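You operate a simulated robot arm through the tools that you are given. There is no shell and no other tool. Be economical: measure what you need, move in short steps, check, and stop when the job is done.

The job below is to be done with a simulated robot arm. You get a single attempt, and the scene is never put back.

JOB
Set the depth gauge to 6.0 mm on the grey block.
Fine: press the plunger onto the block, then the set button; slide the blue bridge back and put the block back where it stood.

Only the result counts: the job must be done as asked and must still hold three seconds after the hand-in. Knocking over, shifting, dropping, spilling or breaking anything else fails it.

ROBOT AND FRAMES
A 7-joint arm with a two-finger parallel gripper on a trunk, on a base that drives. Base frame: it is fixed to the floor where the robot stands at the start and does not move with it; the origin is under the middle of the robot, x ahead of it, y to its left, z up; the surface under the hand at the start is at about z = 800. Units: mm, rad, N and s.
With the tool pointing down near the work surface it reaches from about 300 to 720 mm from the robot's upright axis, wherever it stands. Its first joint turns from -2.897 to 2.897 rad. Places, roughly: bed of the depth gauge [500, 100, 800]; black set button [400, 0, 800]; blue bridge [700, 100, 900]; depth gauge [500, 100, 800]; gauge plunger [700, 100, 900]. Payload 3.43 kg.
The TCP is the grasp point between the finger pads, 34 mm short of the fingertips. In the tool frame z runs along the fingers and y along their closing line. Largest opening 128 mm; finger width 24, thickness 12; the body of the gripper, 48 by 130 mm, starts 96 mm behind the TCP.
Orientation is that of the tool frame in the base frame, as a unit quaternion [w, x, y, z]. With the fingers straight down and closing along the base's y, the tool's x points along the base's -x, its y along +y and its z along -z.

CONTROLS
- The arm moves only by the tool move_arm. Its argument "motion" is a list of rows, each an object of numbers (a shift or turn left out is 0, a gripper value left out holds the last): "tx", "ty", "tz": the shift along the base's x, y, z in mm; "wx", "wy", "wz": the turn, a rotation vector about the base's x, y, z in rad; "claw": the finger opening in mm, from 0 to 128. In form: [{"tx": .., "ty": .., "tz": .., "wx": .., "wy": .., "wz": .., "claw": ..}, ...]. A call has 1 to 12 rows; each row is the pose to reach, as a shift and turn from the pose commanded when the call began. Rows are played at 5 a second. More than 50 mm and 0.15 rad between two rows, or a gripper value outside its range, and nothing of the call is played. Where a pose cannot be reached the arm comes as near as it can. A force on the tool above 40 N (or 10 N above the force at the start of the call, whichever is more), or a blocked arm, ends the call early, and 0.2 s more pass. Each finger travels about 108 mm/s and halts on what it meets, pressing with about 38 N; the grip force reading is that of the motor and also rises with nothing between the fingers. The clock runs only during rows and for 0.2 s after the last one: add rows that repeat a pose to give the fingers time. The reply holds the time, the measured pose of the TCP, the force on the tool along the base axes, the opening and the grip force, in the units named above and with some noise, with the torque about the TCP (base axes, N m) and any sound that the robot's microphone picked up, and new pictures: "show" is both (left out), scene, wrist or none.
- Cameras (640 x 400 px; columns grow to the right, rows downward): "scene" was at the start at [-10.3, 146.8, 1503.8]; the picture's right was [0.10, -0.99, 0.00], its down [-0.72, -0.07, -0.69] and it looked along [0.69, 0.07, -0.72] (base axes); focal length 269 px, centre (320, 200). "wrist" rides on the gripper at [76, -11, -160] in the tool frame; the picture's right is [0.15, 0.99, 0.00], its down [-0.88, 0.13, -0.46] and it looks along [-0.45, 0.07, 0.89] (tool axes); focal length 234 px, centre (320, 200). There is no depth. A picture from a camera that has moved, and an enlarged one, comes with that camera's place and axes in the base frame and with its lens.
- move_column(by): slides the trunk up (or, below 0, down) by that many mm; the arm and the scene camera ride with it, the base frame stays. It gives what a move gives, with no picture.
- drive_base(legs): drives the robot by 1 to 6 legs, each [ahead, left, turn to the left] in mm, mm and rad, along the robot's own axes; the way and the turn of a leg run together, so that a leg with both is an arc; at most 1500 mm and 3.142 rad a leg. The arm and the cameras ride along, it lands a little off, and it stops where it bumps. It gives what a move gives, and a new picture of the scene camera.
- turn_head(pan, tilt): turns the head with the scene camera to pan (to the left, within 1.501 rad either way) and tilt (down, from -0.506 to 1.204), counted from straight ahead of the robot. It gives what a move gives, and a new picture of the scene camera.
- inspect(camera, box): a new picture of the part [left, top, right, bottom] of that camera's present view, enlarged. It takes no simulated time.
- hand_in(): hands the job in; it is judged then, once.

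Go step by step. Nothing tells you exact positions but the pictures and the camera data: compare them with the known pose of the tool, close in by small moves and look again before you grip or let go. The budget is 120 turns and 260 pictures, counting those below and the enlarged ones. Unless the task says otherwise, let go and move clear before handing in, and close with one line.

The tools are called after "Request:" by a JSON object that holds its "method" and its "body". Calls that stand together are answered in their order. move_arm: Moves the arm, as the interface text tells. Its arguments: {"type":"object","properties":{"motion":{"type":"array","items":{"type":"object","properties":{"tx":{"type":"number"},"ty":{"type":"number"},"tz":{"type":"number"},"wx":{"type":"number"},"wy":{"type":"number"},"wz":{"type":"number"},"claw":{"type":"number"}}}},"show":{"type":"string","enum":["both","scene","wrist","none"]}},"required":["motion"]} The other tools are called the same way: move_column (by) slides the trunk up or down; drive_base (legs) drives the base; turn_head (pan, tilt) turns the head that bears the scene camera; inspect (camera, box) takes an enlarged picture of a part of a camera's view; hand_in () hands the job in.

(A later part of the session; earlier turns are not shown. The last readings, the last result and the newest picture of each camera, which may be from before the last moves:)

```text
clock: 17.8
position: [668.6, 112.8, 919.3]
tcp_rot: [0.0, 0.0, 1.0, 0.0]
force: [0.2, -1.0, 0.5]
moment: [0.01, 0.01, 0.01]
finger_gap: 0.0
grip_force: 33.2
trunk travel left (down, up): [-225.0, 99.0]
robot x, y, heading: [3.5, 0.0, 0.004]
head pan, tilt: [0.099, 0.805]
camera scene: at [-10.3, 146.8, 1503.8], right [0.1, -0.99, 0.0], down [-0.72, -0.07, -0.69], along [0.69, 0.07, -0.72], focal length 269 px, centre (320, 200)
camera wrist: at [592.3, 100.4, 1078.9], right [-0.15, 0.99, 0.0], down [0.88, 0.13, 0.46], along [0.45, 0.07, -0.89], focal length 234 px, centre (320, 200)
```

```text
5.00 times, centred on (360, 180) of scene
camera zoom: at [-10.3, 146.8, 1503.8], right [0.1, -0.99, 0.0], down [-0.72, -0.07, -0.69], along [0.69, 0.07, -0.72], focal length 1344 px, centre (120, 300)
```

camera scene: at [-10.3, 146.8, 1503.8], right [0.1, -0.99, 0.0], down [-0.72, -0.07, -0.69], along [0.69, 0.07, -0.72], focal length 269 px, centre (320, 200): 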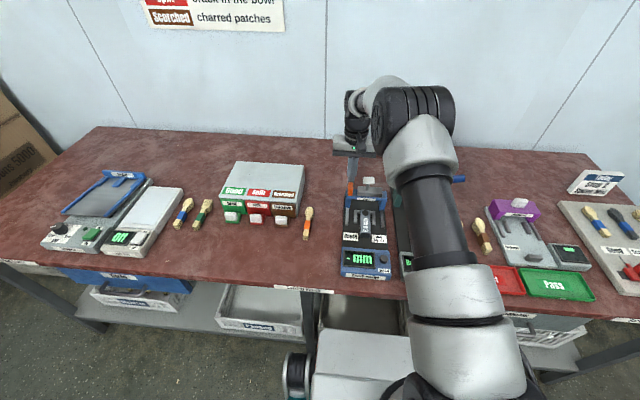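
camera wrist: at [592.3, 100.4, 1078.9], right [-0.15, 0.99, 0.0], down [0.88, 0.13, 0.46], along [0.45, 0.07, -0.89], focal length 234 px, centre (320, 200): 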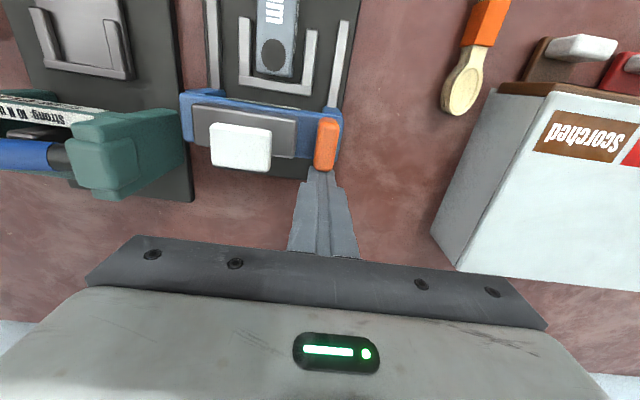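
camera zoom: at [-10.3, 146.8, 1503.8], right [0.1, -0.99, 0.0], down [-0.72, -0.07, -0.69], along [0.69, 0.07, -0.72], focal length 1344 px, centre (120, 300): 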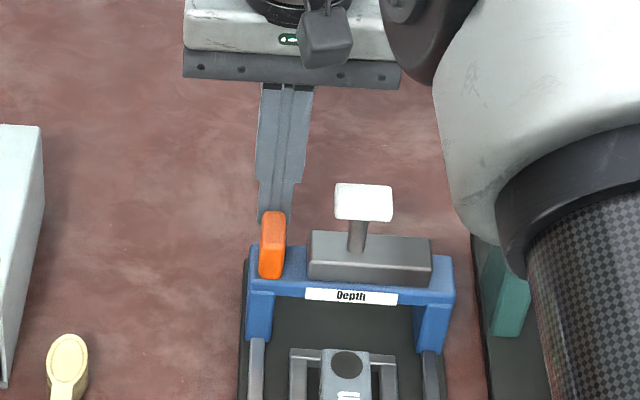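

The tab pushes freely. Continuing to slide the bridge towards the block.

Request:
{"method": "move_arm", "body": {"motion": [{"tx": -8}, {"tx": -16}, {"tx": -24}, {"tx": -32}, {"tx": -38}, {"tx": -42}, {"tx": -42}]}}

Request:
{"method": "inspect", "body": {"camera": "wrist", "box": [220, 60, 420, 220]}}

Request:
{"method": "inspect", "body": {"camera": "scene", "box": [320, 150, 400, 230]}}

```text
clock: 19.4
position: [626.5, 113.2, 918.9]
tcp_rot: [0.0, 0.0, 1.0, 0.0]
force: [0.9, 0.0, -0.3]
moment: [0.01, -0.02, 0.0]
finger_gap: 0.0
grip_force: 33.2
trunk travel left (down, up): [-225.0, 99.0]
robot x, y, heading: [-2.8, -4.1, -0.004]
head pan, tilt: [0.099, 0.805]
camera scene: at [-10.2, 146.8, 1503.8], right [0.1, -0.99, 0.0], down [-0.72, -0.07, -0.69], along [0.69, 0.07, -0.72], focal length 269 px, centre (320, 200)
camera wrist: at [550.7, 101.6, 1078.6], right [-0.15, 0.99, 0.0], down [0.88, 0.13, 0.46], along [0.45, 0.07, -0.89], focal length 234 px, centre (320, 200)
```

scene: 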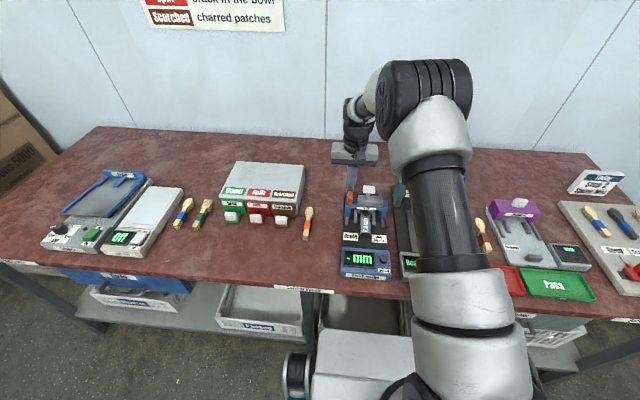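
wrist: 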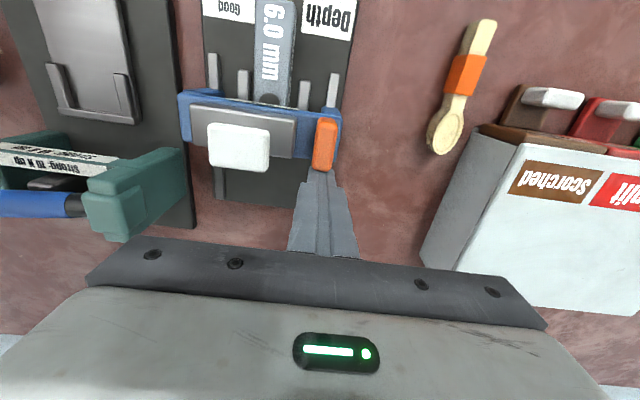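

```text
2.50 times, centred on (320, 140) of wrist
camera zoom: at [550.7, 101.6, 1078.6], right [-0.15, 0.99, 0.0], down [0.88, 0.13, 0.46], along [0.45, 0.07, -0.89], focal length 585 px, centre (320, 350)
```

zoom: 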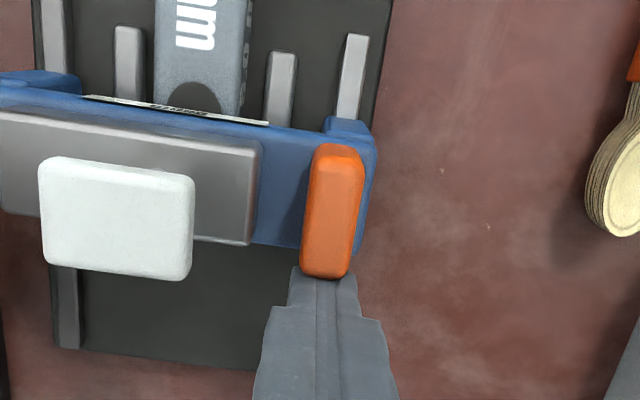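

```text
5.00 times, centred on (360, 190) of scene
camera zoom: at [-10.2, 146.8, 1503.8], right [0.1, -0.99, 0.0], down [-0.72, -0.07, -0.69], along [0.69, 0.07, -0.72], focal length 1344 px, centre (120, 250)
```

zoom: 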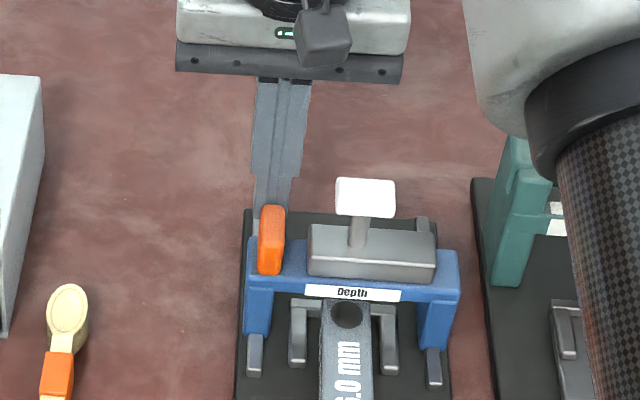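

Request:
{"method": "move_arm", "body": {"motion": [{"tx": -4}, {"tx": -8}, {"tx": -10.5}, {"tx": -10.5}]}}

Request:
{"method": "inspect", "body": {"camera": "wrist", "box": [220, 60, 420, 220]}}

Request:
{"method": "inspect", "body": {"camera": "scene", "box": [330, 170, 400, 220]}}

```text
clock: 20.4
position: [617.0, 111.5, 918.6]
tcp_rot: [-0.001, 0.0, 1.0, 0.0]
force: [-0.4, 0.0, 0.0]
moment: [0.0, 0.0, 0.0]
finger_gap: 0.1
grip_force: 32.8
trunk travel left (down, up): [-225.0, 99.0]
robot x, y, heading: [-0.2, -2.1, 0.004]
head pan, tilt: [0.099, 0.805]
camera scene: at [-10.3, 146.8, 1503.8], right [0.1, -0.99, 0.0], down [-0.72, -0.07, -0.69], along [0.69, 0.07, -0.72], focal length 269 px, centre (320, 200)
camera wrist: at [540.5, 101.7, 1077.8], right [-0.15, 0.99, 0.0], down [0.88, 0.13, 0.45], along [0.45, 0.07, -0.89], focal length 234 px, centre (320, 200)
```

scene: 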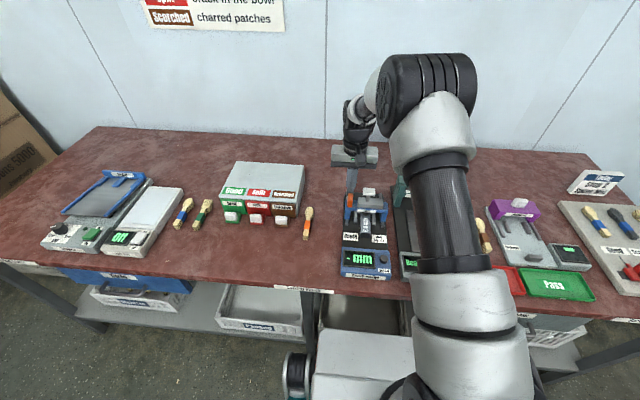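
wrist: 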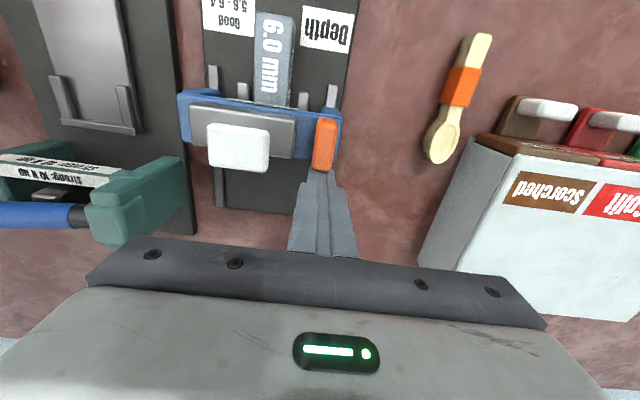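

```text
2.50 times, centred on (320, 140) of wrist
camera zoom: at [540.5, 101.7, 1077.8], right [-0.15, 0.99, 0.0], down [0.88, 0.13, 0.45], along [0.45, 0.07, -0.89], focal length 585 px, centre (320, 350)
```

zoom: 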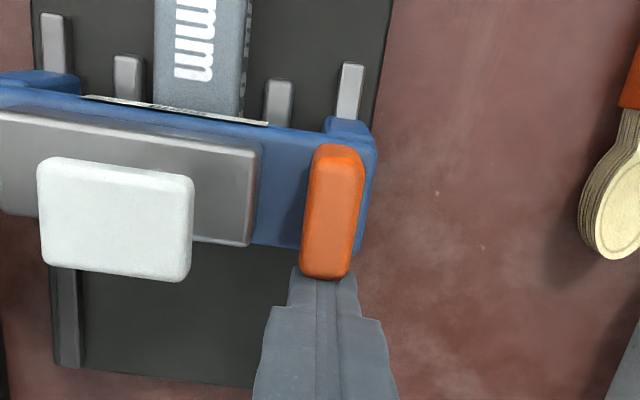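

```text
8.00 times, centred on (365, 195) of scene
camera zoom: at [-10.3, 146.8, 1503.8], right [0.1, -0.99, 0.0], down [-0.72, -0.07, -0.69], along [0.69, 0.07, -0.72], focal length 2150 px, centre (-40, 240)
```

zoom: 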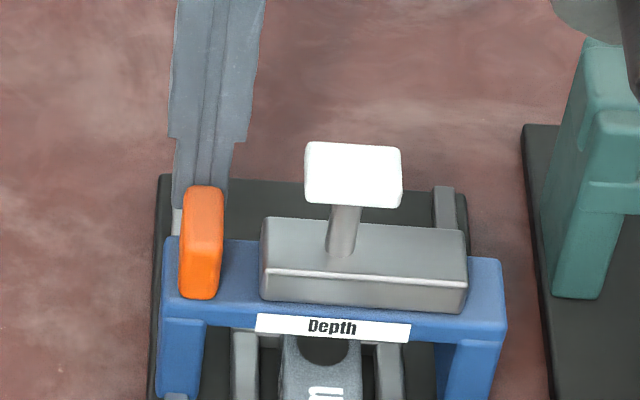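

The bridge appears over the pit (plunger ≈ x 584). I'll back off, rise, and go above the white plunger pad.

Request:
{"method": "move_arm", "body": {"motion": [{"tx": 12}, {"tx": 15, "tz": 40}, {"tx": 10, "tz": 85}, {"tx": -15, "ty": -25, "tz": 90}, {"tx": -33, "ty": -54, "tz": 90}, {"tx": -33, "ty": -54, "tz": 90}]}}

Request:
{"method": "inspect", "body": {"camera": "wrist", "box": [220, 60, 420, 220]}}

Request:
{"method": "inspect", "body": {"camera": "scene", "box": [330, 140, 410, 220]}}

```text
clock: 21.8
position: [584.9, 59.9, 1008.5]
tcp_rot: [0.0, 0.0, 1.0, 0.0]
force: [-0.4, 0.8, 0.8]
moment: [0.03, 0.03, 0.08]
finger_gap: 0.1
grip_force: 32.8
trunk travel left (down, up): [-225.0, 99.0]
robot x, y, heading: [1.6, 1.1, 0.003]
head pan, tilt: [0.099, 0.805]
camera scene: at [-10.3, 146.7, 1503.8], right [0.1, -0.99, 0.0], down [-0.72, -0.07, -0.69], along [0.69, 0.07, -0.72], focal length 269 px, centre (320, 200)
camera wrist: at [508.3, 47.7, 1168.2], right [-0.15, 0.99, 0.0], down [0.88, 0.13, 0.46], along [0.45, 0.07, -0.89], focal length 234 px, centre (320, 200)
```

scene: 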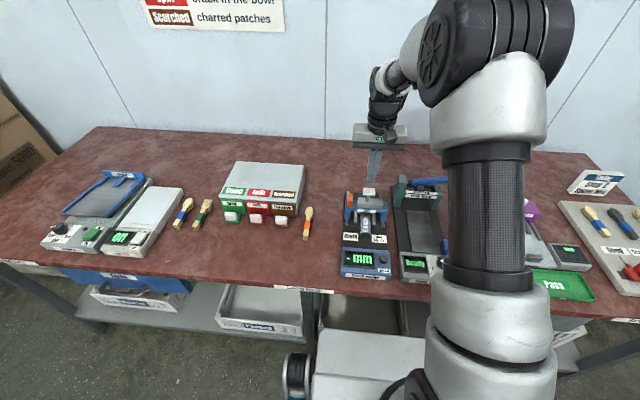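
wrist: 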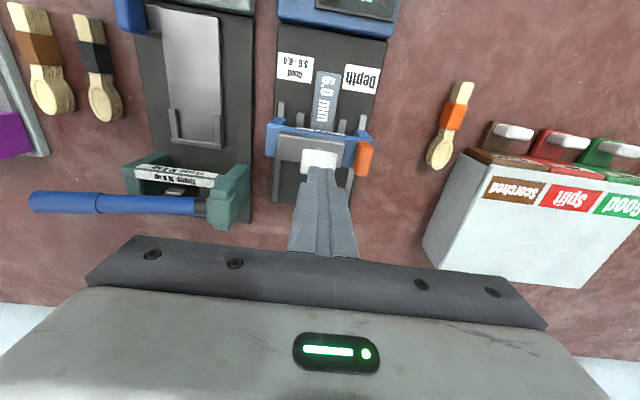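

```text
2.50 times, centred on (320, 140) of wrist
camera zoom: at [508.3, 47.7, 1168.2], right [-0.15, 0.99, 0.0], down [0.88, 0.13, 0.46], along [0.45, 0.07, -0.89], focal length 585 px, centre (320, 350)
```

zoom: 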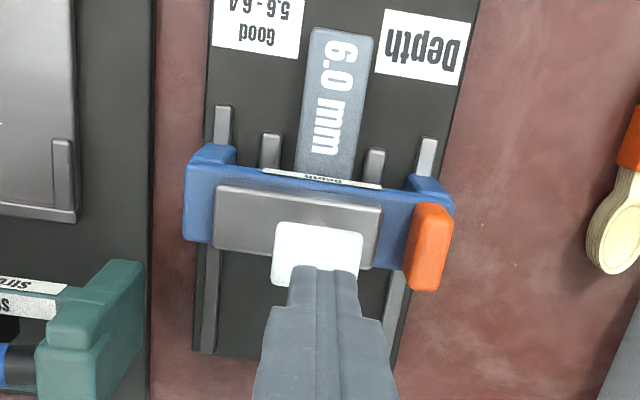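

```text
5.00 times, centred on (370, 180) of scene
camera zoom: at [-10.3, 146.7, 1503.8], right [0.1, -0.99, 0.0], down [-0.72, -0.07, -0.69], along [0.69, 0.07, -0.72], focal length 1344 px, centre (70, 300)
```

zoom: 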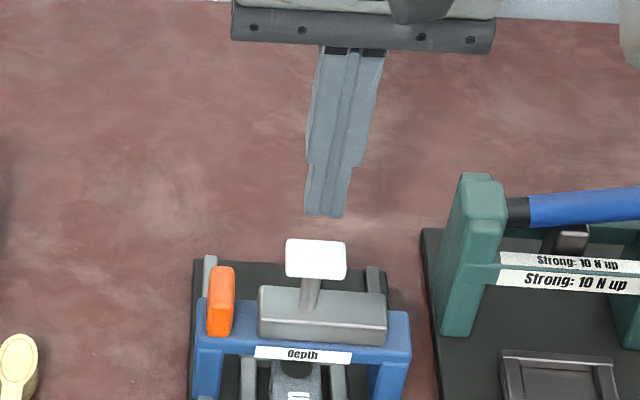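

Request:
{"method": "move_arm", "body": {"motion": [{"tx": -2, "tz": -15}, {"tx": -2, "tz": -30}, {"tx": -2, "tz": -34}, {"tx": -2, "tz": -38}, {"tx": -2, "tz": -42}, {"tx": -2, "tz": -46}, {"tx": -2, "tz": -50}, {"tx": -2, "tz": -50}]}}

Request:
{"method": "inspect", "body": {"camera": "scene", "box": [330, 170, 410, 280]}}

```text
clock: 23.6
position: [582.5, 59.6, 959.6]
tcp_rot: [0.0, 0.0, 1.0, 0.001]
force: [2.0, 1.2, 10.3]
moment: [0.05, 0.04, 0.03]
finger_gap: 0.0
grip_force: 32.9
trunk travel left (down, up): [-225.0, 99.0]
robot x, y, heading: [1.1, 0.5, -0.002]
head pan, tilt: [0.099, 0.805]
camera scene: at [-10.9, 146.9, 1504.0], right [0.1, -0.99, 0.0], down [-0.72, -0.07, -0.69], along [0.69, 0.07, -0.72], focal length 269 px, centre (320, 200)
camera wrist: at [505.4, 47.6, 1118.8], right [-0.15, 0.99, 0.0], down [0.88, 0.13, 0.46], along [0.45, 0.07, -0.89], focal length 234 px, centre (320, 200)
```

scene: 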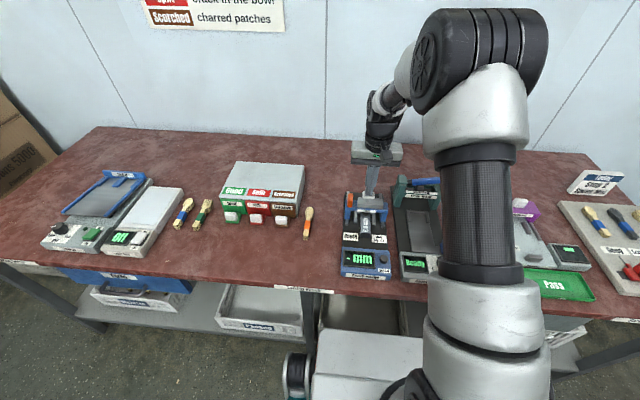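
wrist: 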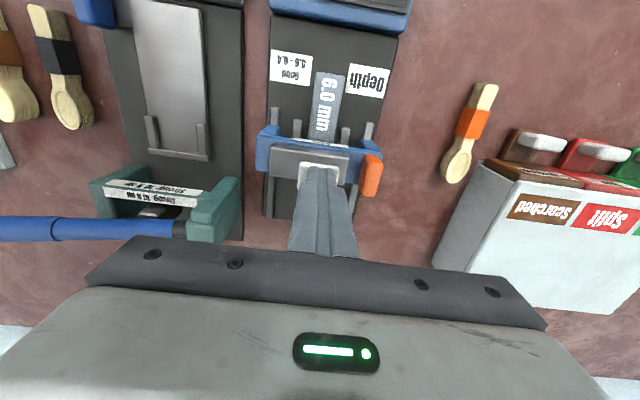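

```text
3.64 times, centred on (370, 225) of scene
camera zoom: at [-10.9, 146.9, 1504.0], right [0.1, -0.99, 0.0], down [-0.72, -0.07, -0.69], along [0.69, 0.07, -0.72], focal length 977 px, centre (138, 109)
```

zoom: 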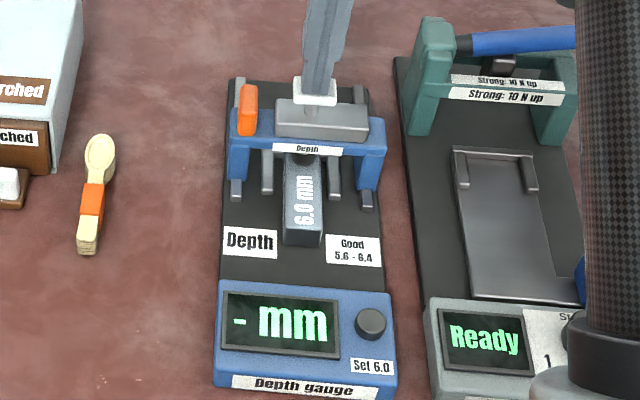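

Request:
{"method": "move_arm", "body": {"motion": [{"tz": -2}, {"tz": -4}, {"tz": -6}, {"tz": -8}, {"tz": -10}, {"tz": -10}], "show": "none"}}

Request:
{"method": "inspect", "body": {"camera": "scene", "box": [330, 170, 410, 280]}}

```text
clock: 24.4
position: [583.1, 59.7, 959.2]
tcp_rot: [0.006, -0.001, 1.0, 0.001]
force: [-2.4, -1.1, 15.7]
moment: [-0.07, 0.25, 0.04]
finger_gap: 0.0
grip_force: 33.4
trunk travel left (down, up): [-225.0, 99.0]
robot x, y, heading: [-3.1, -3.5, 0.001]
head pan, tilt: [0.099, 0.805]
stopped in row 3: the force on the tool passed its limit at 42 N (the readings are from after the stop); the commanded pose is now the measured one
```

```text
3.64 times, centred on (370, 225) of scene
camera zoom: at [-12.1, 146.6, 1503.6], right [0.1, -0.99, 0.0], down [-0.72, -0.07, -0.69], along [0.69, 0.07, -0.72], focal length 977 px, centre (138, 109)
```

zoom: 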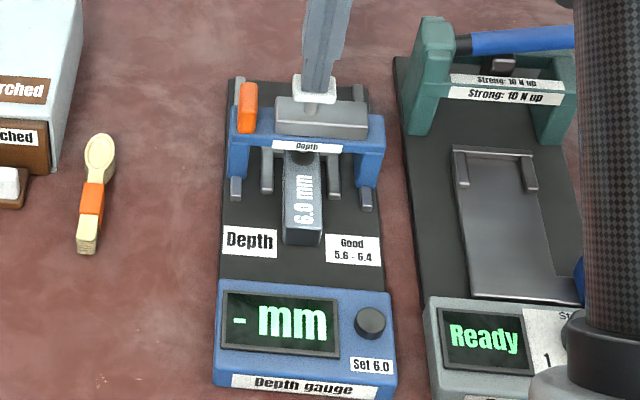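

Request:
{"method": "inspect", "body": {"camera": "scene", "box": [345, 180, 395, 225]}}

Request:
{"method": "move_arm", "body": {"motion": [{"tz": 5}, {"tz": 15}, {"tz": 40}, {"tz": 40}], "show": "none"}}

Request:
{"method": "inspect", "body": {"camera": "scene", "box": [345, 180, 395, 225]}}

Request:
{"method": "inspect", "body": {"camera": "scene", "box": [330, 170, 410, 280]}}

```text
8.89 times, centred on (370, 202) of scene
camera zoom: at [-12.1, 146.6, 1503.6], right [0.1, -0.99, 0.0], down [-0.72, -0.07, -0.69], along [0.69, 0.07, -0.72], focal length 2389 px, centre (-124, 178)
```

zoom: 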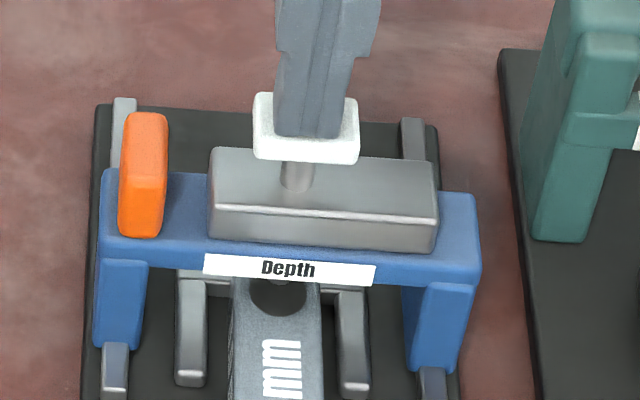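

```text
clock: 25.4
position: [582.5, 59.2, 995.5]
tcp_rot: [0.003, 0.0, 1.0, 0.0]
force: [-0.8, -0.2, 0.2]
moment: [0.04, -0.02, 0.01]
finger_gap: 0.0
grip_force: 32.9
trunk travel left (down, up): [-225.0, 99.0]
robot x, y, heading: [-0.1, -0.0, -0.003]
head pan, tilt: [0.099, 0.805]
```

```text
8.89 times, centred on (370, 202) of scene
camera zoom: at [-10.5, 146.8, 1503.8], right [0.1, -0.99, 0.0], down [-0.72, -0.07, -0.69], along [0.69, 0.07, -0.72], focal length 2389 px, centre (-124, 178)
```

zoom: 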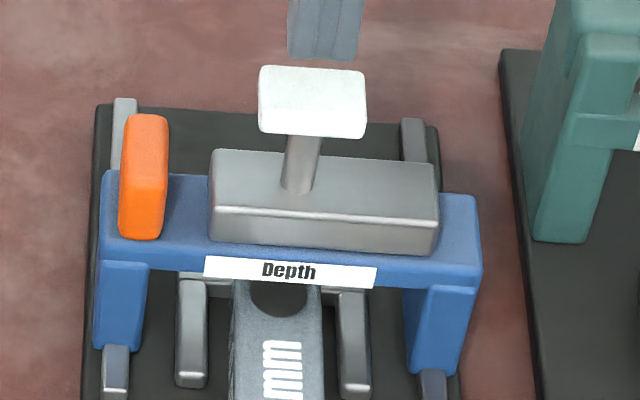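

```text
3.64 times, centred on (370, 225) of scene
camera zoom: at [-10.5, 146.8, 1503.8], right [0.1, -0.99, 0.0], down [-0.72, -0.07, -0.69], along [0.69, 0.07, -0.72], focal length 977 px, centre (138, 109)
```

zoom: 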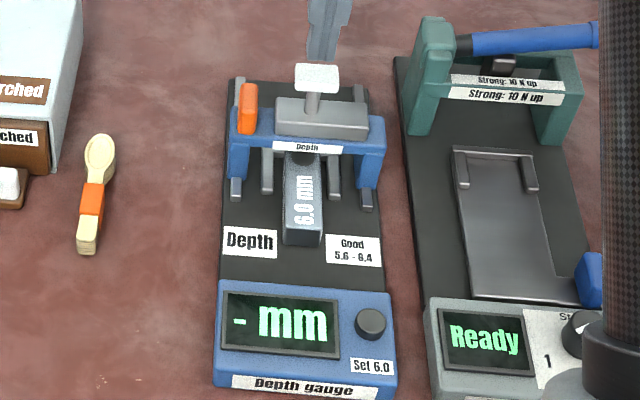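

The plunger goes down and springs back, but I can't tell whether it entered the disc centre. I'll lower the trunk (arm raised first) for a flatter view under the bridge.

Request:
{"method": "move_arm", "body": {"motion": [{"tz": 45}, {"tz": 90, "tx": 10}, {"tz": 135, "tx": 30}, {"tz": 180, "tx": 50}, {"tz": 210, "tx": 60}, {"tz": 210, "tx": 60}], "show": "none"}}

Request:
{"method": "move_column", "body": {"by": -215}}

Request:
{"method": "turn_head", "body": {"pan": -0.1, "tilt": 0.6}}

```text
clock: 26.8
position: [644.2, 59.3, 1205.8]
tcp_rot: [0.004, 0.0, 1.0, 0.001]
force: [0.0, 0.2, -0.2]
moment: [0.01, 0.02, -0.01]
finger_gap: 0.0
grip_force: 33.6
trunk travel left (down, up): [-225.0, 99.0]
robot x, y, heading: [-2.0, 0.4, -0.004]
head pan, tilt: [0.099, 0.805]
```

```text
clock: 29.1
position: [646.0, 59.8, 991.7]
tcp_rot: [0.004, 0.0, 1.0, 0.0]
force: [0.4, 0.1, -0.4]
moment: [0.0, -0.01, 0.0]
finger_gap: 0.3
grip_force: 32.8
trunk travel left (down, up): [-10.0, 314.0]
robot x, y, heading: [-2.7, 1.1, -0.002]
head pan, tilt: [0.099, 0.805]
```

```text
clock: 29.8
position: [645.4, 58.9, 992.1]
tcp_rot: [0.003, 0.0, 1.0, 0.001]
force: [-0.2, 0.3, -0.7]
moment: [0.01, 0.01, 0.0]
finger_gap: 0.0
grip_force: 32.5
trunk travel left (down, up): [-10.0, 314.0]
robot x, y, heading: [3.1, 1.0, 0.002]
head pan, tilt: [-0.099, 0.6]
camera scene: at [-2.4, 130.1, 1306.0], right [-0.1, -1.0, 0.0], down [-0.56, 0.06, -0.82], along [0.82, -0.08, -0.57], focal length 269 px, centre (320, 200)
```

scene: 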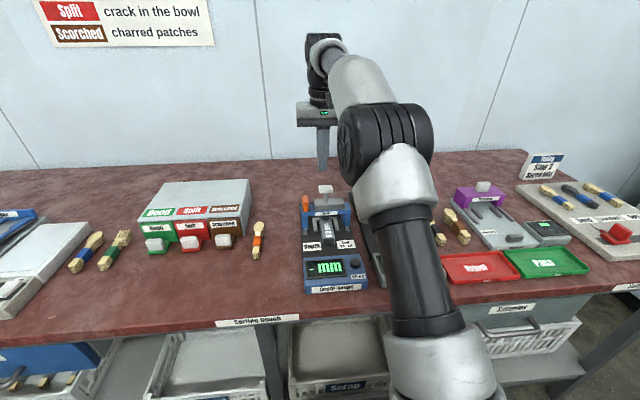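

Request:
{"method": "inspect", "body": {"camera": "scene", "box": [300, 180, 360, 250]}}

Request:
{"method": "inspect", "body": {"camera": "scene", "box": [315, 200, 343, 226]}}

```text
5.71 times, centred on (330, 215) of scene
camera zoom: at [-2.4, 130.1, 1306.0], right [-0.1, -1.0, 0.0], down [-0.56, 0.06, -0.82], along [0.82, -0.08, -0.57], focal length 1536 px, centre (263, 114)
```

zoom: 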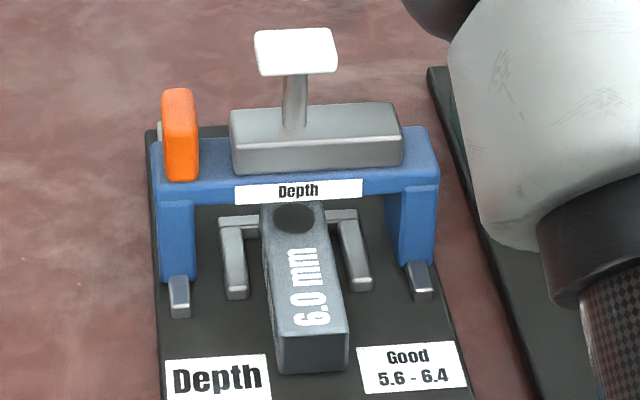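

```text
15.38 times, centred on (329, 213) of scene
camera zoom: at [-2.4, 130.1, 1306.0], right [-0.1, -1.0, 0.0], down [-0.56, 0.06, -0.82], along [0.82, -0.08, -0.57], focal length 4135 px, centre (182, 0)
```

zoom: 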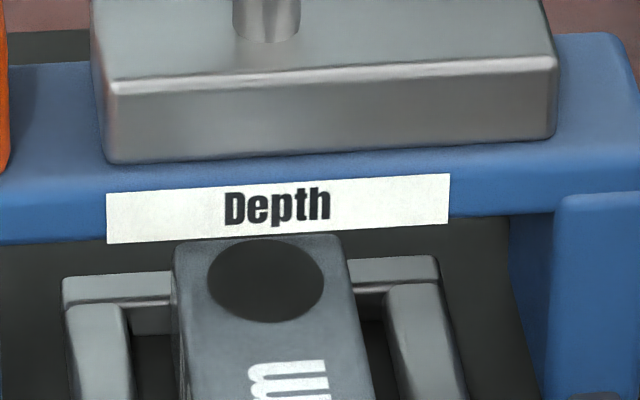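

Request:
{"method": "move_arm", "body": {"motion": [{"tx": -30}, {"tx": -62}, {"tx": -62, "tz": -15}, {"tx": -62, "tz": -22}, {"tx": -62, "tz": -26}, {"tx": -62, "tz": -30}, {"tx": -62, "tz": -32}, {"tx": -62, "tz": -32}], "show": "none"}}

Request:
{"method": "inspect", "body": {"camera": "scene", "box": [315, 200, 343, 226]}}

Request:
{"method": "inspect", "body": {"camera": "scene", "box": [295, 180, 375, 300]}}

```text
clock: 31.6
position: [583.2, 61.7, 959.3]
tcp_rot: [0.004, -0.001, 1.0, 0.0]
force: [0.1, 1.0, 2.4]
moment: [0.03, 0.01, 0.01]
finger_gap: 0.1
grip_force: 33.3
trunk travel left (down, up): [-10.0, 314.0]
robot x, y, heading: [-0.3, 0.4, 0.0]
head pan, tilt: [-0.099, 0.6]
```

```text
15.38 times, centred on (329, 213) of scene
camera zoom: at [-2.6, 130.1, 1306.1], right [-0.1, -1.0, 0.0], down [-0.56, 0.06, -0.83], along [0.82, -0.08, -0.56], focal length 4135 px, centre (182, 0)
```

zoom: 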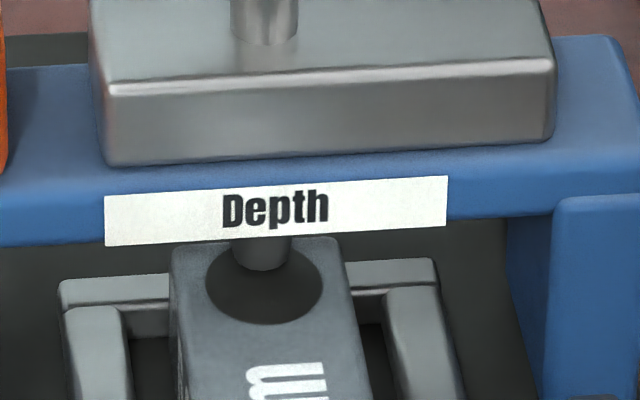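

```text
3.33 times, centred on (335, 240) of scene
camera zoom: at [-2.6, 130.1, 1306.1], right [-0.1, -1.0, 0.0], down [-0.56, 0.06, -0.83], along [0.82, -0.08, -0.56], focal length 896 px, centre (270, 67)
```

zoom: 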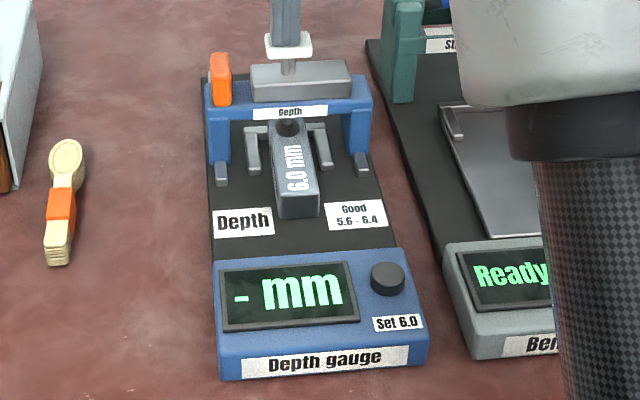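

Request:
{"method": "move_arm", "body": {"motion": [{"tz": -1.5}, {"tz": -3}, {"tz": -3}], "show": "none"}}

Request:
{"method": "inspect", "body": {"camera": "scene", "box": [315, 200, 343, 226]}}

```text
clock: 32.4
position: [582.6, 61.2, 959.5]
tcp_rot: [0.006, 0.0, 1.0, 0.001]
force: [-0.7, 3.1, 18.0]
moment: [0.01, 0.19, -0.05]
finger_gap: 0.0
grip_force: 33.0
trunk travel left (down, up): [-10.0, 314.0]
robot x, y, heading: [2.4, -0.8, 0.003]
head pan, tilt: [-0.099, 0.6]
```

```text
15.38 times, centred on (329, 213) of scene
camera zoom: at [-3.7, 130.1, 1306.3], right [-0.1, -1.0, 0.0], down [-0.56, 0.06, -0.83], along [0.82, -0.08, -0.56], focal length 4135 px, centre (182, 0)
```

zoom: 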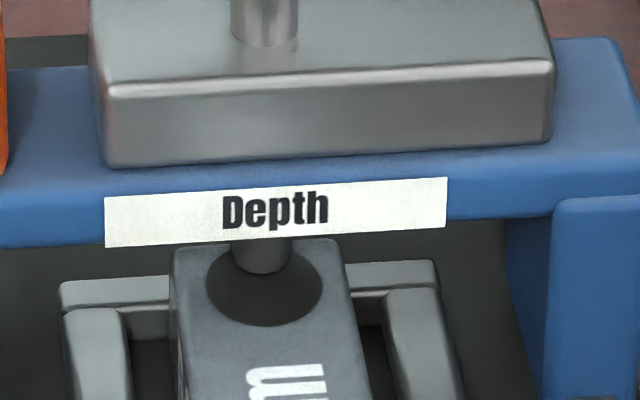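

The tip is visible now, but the view is ambiguous between hovering and being offset. I'll take a second viewpoint with the trunk higher while pressing again.

Request:
{"method": "move_arm", "body": {"motion": [{"tz": 10}, {"tz": 25}, {"tz": 25}], "show": "none"}}

Request:
{"method": "move_column", "body": {"by": 150}}

Request:
{"method": "move_arm", "body": {"motion": [{"tz": -40}, {"tz": -80}, {"tz": -120}, {"tz": -150}, {"tz": -160}, {"tz": -166}, {"tz": -170}, {"tz": -173}, {"tz": -175}, {"tz": -175}], "show": "none"}}

Request:
{"method": "turn_head", "body": {"pan": -0.1, "tilt": 0.75}}

```text
clock: 33.2
position: [582.3, 60.1, 981.2]
tcp_rot: [0.004, 0.0, 1.0, 0.0]
force: [0.2, 0.4, -0.4]
moment: [0.01, 0.02, 0.0]
finger_gap: 0.0
grip_force: 32.8
trunk travel left (down, up): [-10.0, 314.0]
robot x, y, heading: [-2.3, -3.1, 0.003]
head pan, tilt: [-0.099, 0.6]
```

```text
clock: 34.9
position: [584.0, 60.2, 1130.7]
tcp_rot: [0.003, 0.0, 1.0, 0.0]
force: [0.2, 0.2, -0.5]
moment: [0.01, 0.0, 0.01]
finger_gap: 0.0
grip_force: 32.9
trunk travel left (down, up): [-160.0, 164.0]
robot x, y, heading: [-1.0, 1.3, -0.002]
head pan, tilt: [-0.099, 0.6]
```

```text
clock: 37.1
position: [584.1, 60.8, 958.9]
tcp_rot: [0.005, 0.0, 1.0, 0.0]
force: [-0.4, 1.6, 20.4]
moment: [0.0, 0.17, 0.02]
finger_gap: 0.0
grip_force: 33.1
trunk travel left (down, up): [-160.0, 164.0]
robot x, y, heading: [0.7, -0.9, -0.0]
head pan, tilt: [-0.099, 0.6]
```

```text
clock: 37.8
position: [582.7, 61.1, 959.3]
tcp_rot: [0.006, 0.0, 1.0, 0.001]
force: [1.7, 1.7, 26.2]
moment: [-0.05, 0.16, -0.01]
finger_gap: 0.0
grip_force: 32.4
trunk travel left (down, up): [-160.0, 164.0]
robot x, y, heading: [1.0, 0.9, -0.001]
head pan, tilt: [-0.099, 0.75]
camera scene: at [-9.7, 130.5, 1443.4], right [-0.1, -1.0, 0.0], down [-0.68, 0.07, -0.73], along [0.73, -0.07, -0.68], focal length 269 px, centre (320, 200)
```

scene: 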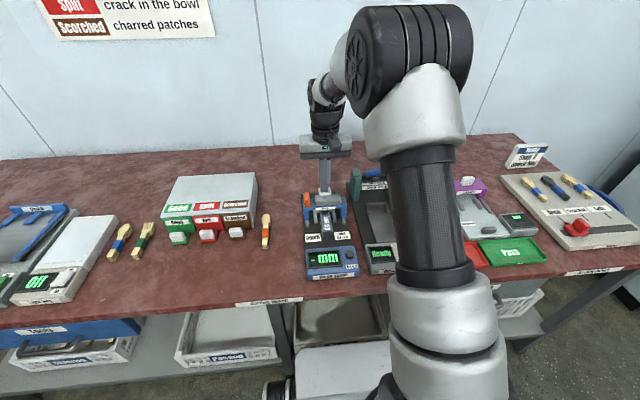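

Request:
{"method": "inspect", "body": {"camera": "scene", "box": [311, 199, 339, 225]}}

Request:
{"method": "inspect", "body": {"camera": "scene", "box": [295, 180, 365, 290]}}

```text
15.38 times, centred on (325, 212) of scene
camera zoom: at [-9.7, 130.5, 1443.4], right [-0.1, -1.0, 0.0], down [-0.68, 0.07, -0.73], along [0.73, -0.07, -0.68], focal length 4135 px, centre (243, 15)
```

zoom: 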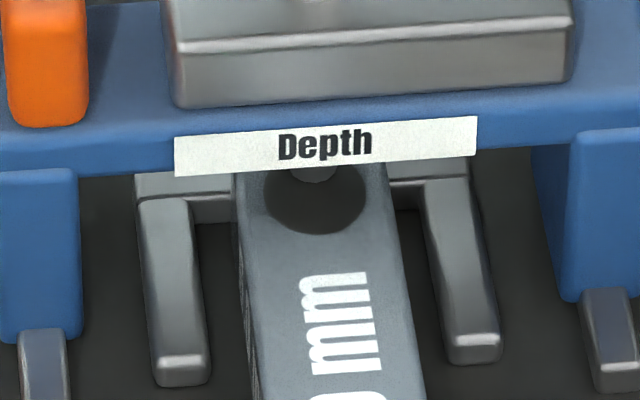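

```text
3.64 times, centred on (330, 235) of scene
camera zoom: at [-9.7, 130.5, 1443.4], right [-0.1, -1.0, 0.0], down [-0.68, 0.07, -0.73], along [0.73, -0.07, -0.68], focal length 977 px, centre (284, 73)
```

zoom: 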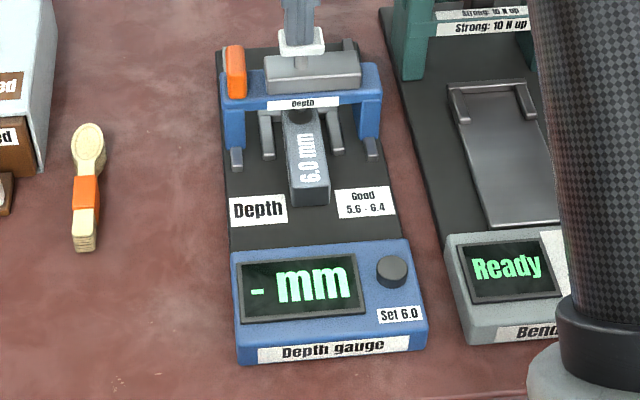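

The two views agree: the tip touches the block about 9 mm behind the disc centre. I'll push the bridge 9 mm further forward.

Request:
{"method": "move_arm", "body": {"motion": [{"tz": 15}, {"tz": 50}, {"tz": 50, "tx": 30, "ty": 25}, {"tz": 50, "tx": 52, "ty": 52}, {"tz": 10, "tx": 52, "ty": 52}, {"tz": -20, "tx": 52, "ty": 52}, {"tz": -36, "tx": 52, "ty": 52}, {"tz": -36, "tx": 52, "ty": 52}], "show": "wrist"}}

Request:
{"method": "inspect", "body": {"camera": "wrist", "box": [220, 60, 420, 220]}}

```text
clock: 39.6
position: [634.9, 112.0, 920.2]
tcp_rot: [0.004, 0.0, 1.0, 0.0]
force: [0.2, -0.6, -0.4]
moment: [0.04, 0.05, 0.0]
finger_gap: 0.0
grip_force: 32.5
trunk travel left (down, up): [-160.0, 164.0]
robot x, y, heading: [2.1, -1.6, 0.001]
head pan, tilt: [-0.099, 0.75]
camera wrist: at [557.0, 100.1, 1078.5], right [-0.15, 0.99, 0.0], down [0.88, 0.13, 0.46], along [0.46, 0.07, -0.89], focal length 234 px, centre (320, 200)
```

wrist: 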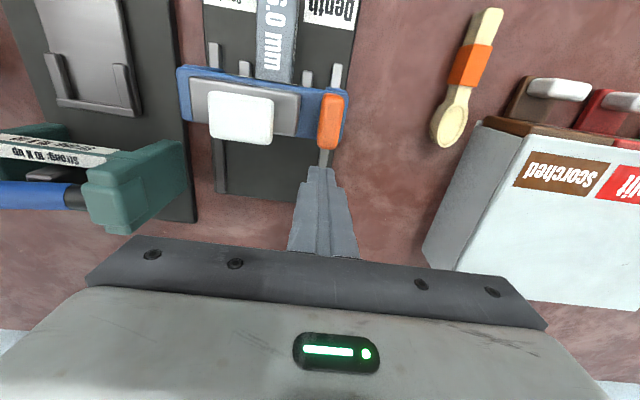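

```text
2.50 times, centred on (320, 140) of wrist
camera zoom: at [557.0, 100.1, 1078.5], right [-0.15, 0.99, 0.0], down [0.88, 0.13, 0.46], along [0.46, 0.07, -0.89], focal length 585 px, centre (320, 350)
```

zoom: 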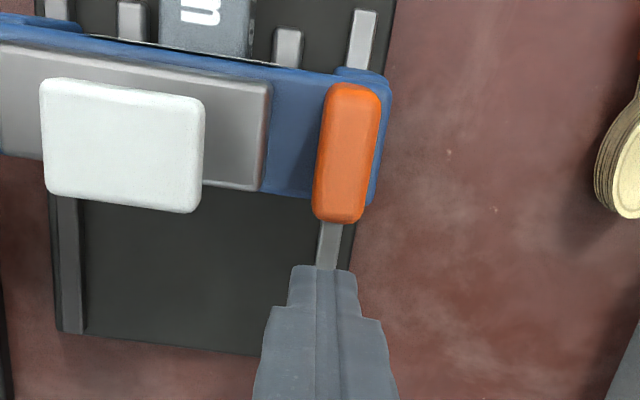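

Request:
{"method": "move_arm", "body": {"motion": [{"tx": -8}, {"tx": -14}, {"tx": -18}, {"tx": -22}, {"tx": -26}, {"tx": -26}], "show": "none"}}

Request:
{"method": "move_arm", "body": {"motion": [{"tx": 14}, {"tx": 16, "tz": 40}, {"tx": 10, "tz": 85}, {"tx": -20, "ty": -27, "tz": 85}, {"tx": -34, "ty": -53, "tz": 85}, {"tx": -34, "ty": -53, "tz": 85}], "show": "wrist"}}

Request:
{"method": "inspect", "body": {"camera": "wrist", "box": [220, 60, 420, 220]}}

Request:
{"method": "inspect", "body": {"camera": "scene", "box": [300, 180, 350, 225]}}

```text
clock: 41.0
position: [607.0, 111.9, 921.0]
tcp_rot: [0.004, 0.0, 1.0, -0.001]
force: [-0.1, 0.1, 0.3]
moment: [0.01, -0.01, -0.01]
finger_gap: 0.1
grip_force: 33.4
trunk travel left (down, up): [-160.0, 164.0]
robot x, y, heading: [-3.3, 1.6, 0.002]
head pan, tilt: [-0.099, 0.75]
```

```text
clock: 42.4
position: [572.8, 58.7, 1006.4]
tcp_rot: [0.003, 0.0, 1.0, -0.001]
force: [-0.4, -0.3, -0.3]
moment: [0.04, 0.0, -0.01]
finger_gap: 0.1
grip_force: 32.3
trunk travel left (down, up): [-160.0, 164.0]
robot x, y, heading: [-1.0, 0.5, -0.003]
head pan, tilt: [-0.099, 0.75]
camera wrist: at [496.1, 47.3, 1165.5], right [-0.15, 0.99, 0.0], down [0.88, 0.13, 0.46], along [0.46, 0.07, -0.89], focal length 234 px, centre (320, 200)
```

wrist: 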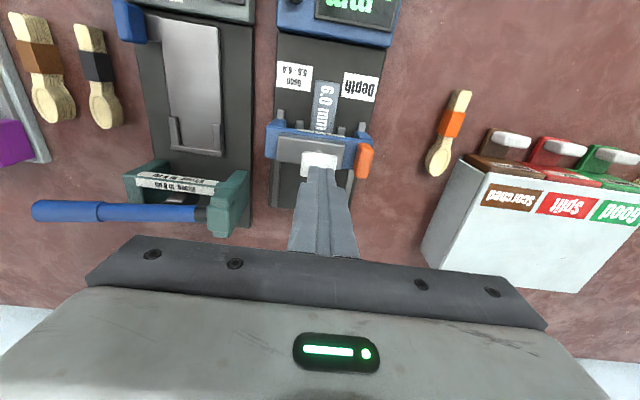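

```text
2.50 times, centred on (320, 140) of wrist
camera zoom: at [496.1, 47.3, 1165.5], right [-0.15, 0.99, 0.0], down [0.88, 0.13, 0.46], along [0.46, 0.07, -0.89], focal length 585 px, centre (320, 350)
```

zoom: 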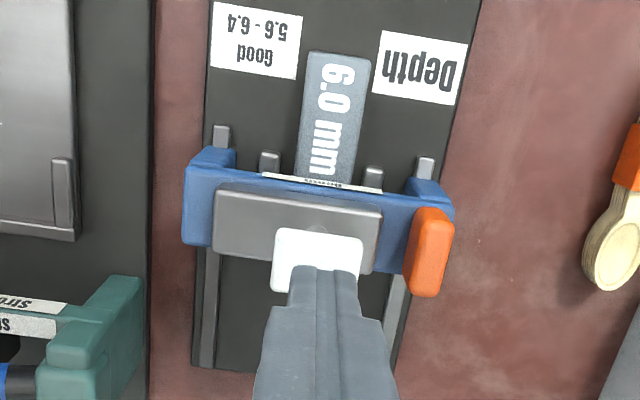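

```text
8.89 times, centred on (325, 202) of scene
camera zoom: at [-8.0, 130.5, 1443.2], right [-0.1, -1.0, 0.0], down [-0.68, 0.07, -0.73], along [0.73, -0.07, -0.68], focal length 2389 px, centre (276, 178)
```

zoom: 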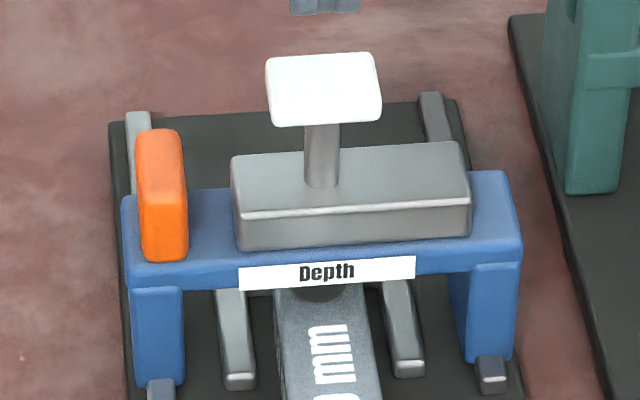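

Request:
{"method": "move_arm", "body": {"motion": [{"tz": -26}, {"tz": -34}, {"tz": -38}, {"tz": -42}, {"tz": -46}, {"tz": -48}, {"tz": -48}], "show": "none"}}

Request:
{"method": "inspect", "body": {"camera": "scene", "box": [311, 199, 339, 225]}}

Request:
{"method": "inspect", "body": {"camera": "scene", "box": [295, 180, 365, 290]}}

```text
clock: 44.0
position: [575.6, 58.5, 959.5]
tcp_rot: [0.005, 0.0, 1.0, 0.001]
force: [-1.5, -1.3, 15.9]
moment: [-0.02, 0.17, -0.02]
finger_gap: 0.0
grip_force: 32.9
trunk travel left (down, up): [-160.0, 164.0]
robot x, y, heading: [0.8, -0.8, 0.0]
head pan, tilt: [-0.099, 0.75]
```

```text
15.38 times, centred on (325, 212) of scene
camera zoom: at [-9.1, 130.4, 1443.4], right [-0.1, -1.0, 0.0], down [-0.68, 0.07, -0.73], along [0.73, -0.07, -0.68], focal length 4135 px, centre (243, 15)
```

zoom: 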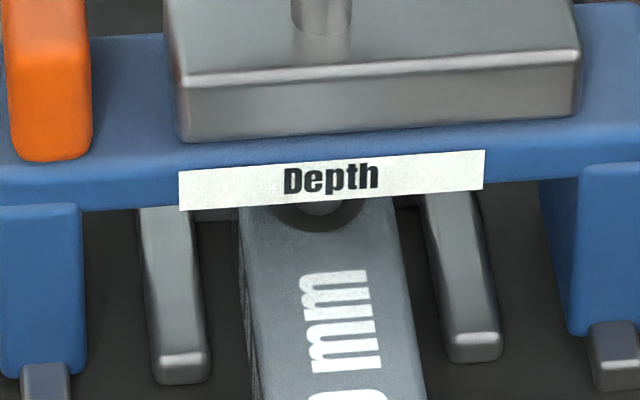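

```text
3.64 times, centred on (330, 235) of scene
camera zoom: at [-9.1, 130.4, 1443.4], right [-0.1, -1.0, 0.0], down [-0.68, 0.07, -0.73], along [0.73, -0.07, -0.68], focal length 977 px, centre (284, 73)
```

zoom: 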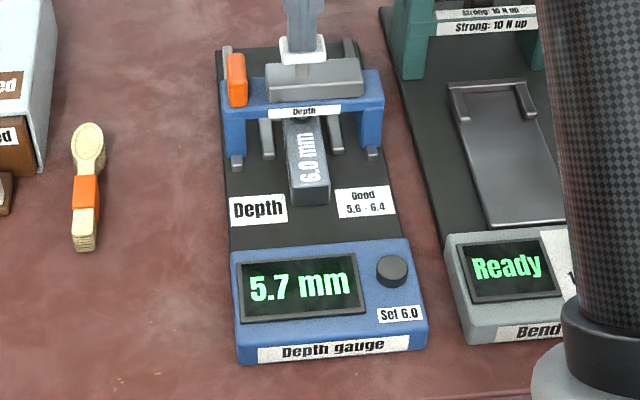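

The gauge reads 5.7 mm with the tip centred on the disc. I'll lift off and see whether the reading holds.

Request:
{"method": "move_arm", "body": {"motion": [{"tz": 8}, {"tz": 25}, {"tz": 48}, {"tz": 48}], "show": "none"}}

Request:
{"method": "inspect", "body": {"camera": "scene", "box": [295, 180, 365, 290]}}

```text
clock: 45.0
position: [574.5, 60.1, 1004.5]
tcp_rot: [0.003, 0.0, 1.0, -0.001]
force: [-0.3, 0.5, 1.5]
moment: [0.01, 0.0, -0.01]
finger_gap: 0.0
grip_force: 33.0
trunk travel left (down, up): [-160.0, 164.0]
robot x, y, heading: [-1.0, 2.0, -0.001]
head pan, tilt: [-0.099, 0.75]
```

```text
3.64 times, centred on (330, 235) of scene
camera zoom: at [-8.0, 130.5, 1443.2], right [-0.1, -1.0, 0.0], down [-0.68, 0.07, -0.73], along [0.73, -0.07, -0.68], focal length 977 px, centre (284, 73)
```

zoom: 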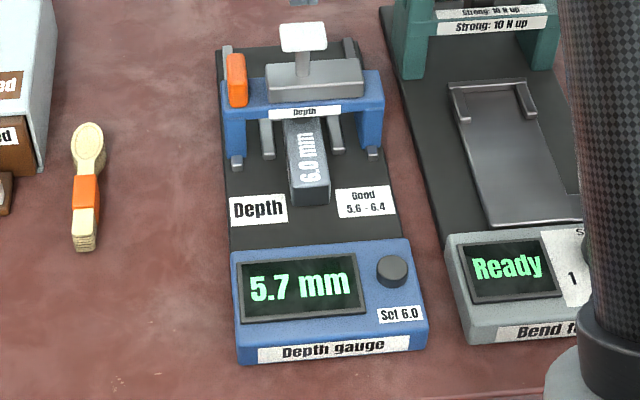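

The reading holds. Now over to the black set button at about (414, 9).

Request:
{"method": "move_arm", "body": {"motion": [{"tx": -40, "ty": -12}, {"tx": -85, "ty": -26}, {"tx": -130, "ty": -40}, {"tx": -160, "ty": -51}, {"tx": -160, "ty": -51, "tz": -40}, {"tx": -160, "ty": -51, "tz": -60}, {"tx": -160, "ty": -51, "tz": -60}]}}

Request:
{"method": "inspect", "body": {"camera": "wrist", "box": [220, 60, 420, 220]}}

Request:
{"method": "inspect", "body": {"camera": "scene", "box": [295, 190, 395, 290]}}

```text
clock: 46.6
position: [415.6, 6.7, 942.8]
tcp_rot: [0.004, 0.0, 1.0, 0.0]
force: [0.3, 0.2, -0.6]
moment: [-0.01, 0.03, 0.01]
finger_gap: 0.2
grip_force: 32.9
trunk travel left (down, up): [-160.0, 164.0]
robot x, y, heading: [1.6, -1.0, 0.002]
head pan, tilt: [-0.099, 0.75]
camera scene: at [-7.8, 130.6, 1443.2], right [-0.1, -1.0, 0.0], down [-0.68, 0.07, -0.73], along [0.73, -0.07, -0.68], focal length 269 px, centre (320, 200)
camera wrist: at [338.5, -4.3, 1102.2], right [-0.15, 0.99, 0.0], down [0.88, 0.13, 0.46], along [0.46, 0.07, -0.89], focal length 234 px, centre (320, 200)
```

scene: 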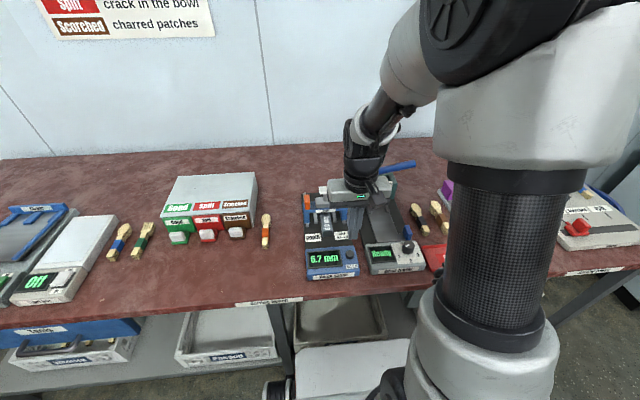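
wrist: 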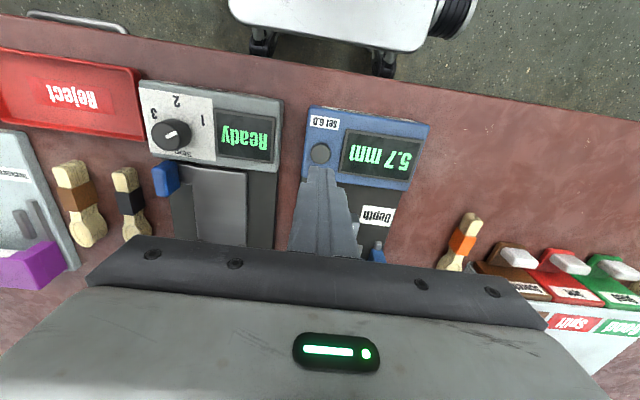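

```text
2.50 times, centred on (320, 140) of wrist
camera zoom: at [338.5, -4.3, 1102.2], right [-0.15, 0.99, 0.0], down [0.88, 0.13, 0.46], along [0.46, 0.07, -0.89], focal length 585 px, centre (320, 350)
```

zoom: 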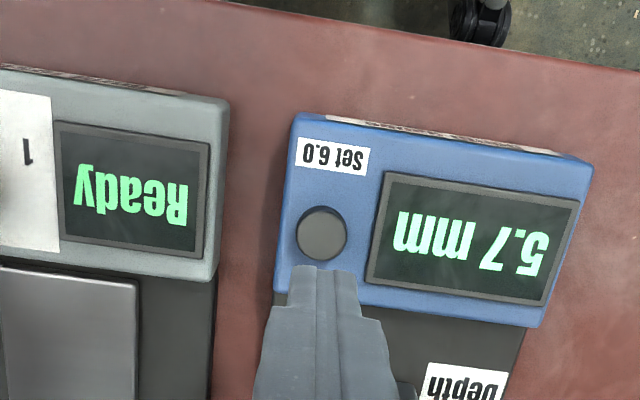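

```text
4.00 times, centred on (345, 240) of scene
camera zoom: at [-7.8, 130.6, 1443.2], right [-0.1, -1.0, 0.0], down [-0.68, 0.07, -0.73], along [0.73, -0.07, -0.68], focal length 1075 px, centre (220, 40)
```

zoom: 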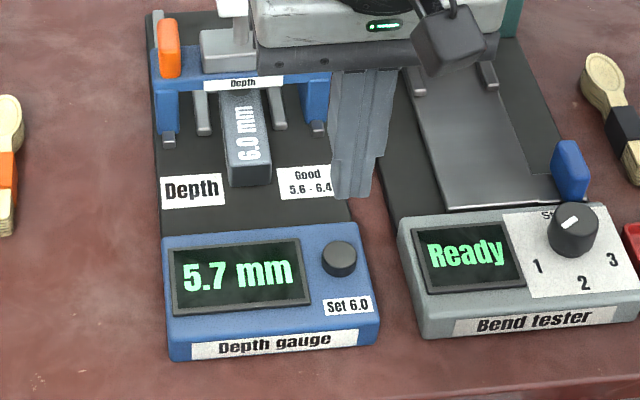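

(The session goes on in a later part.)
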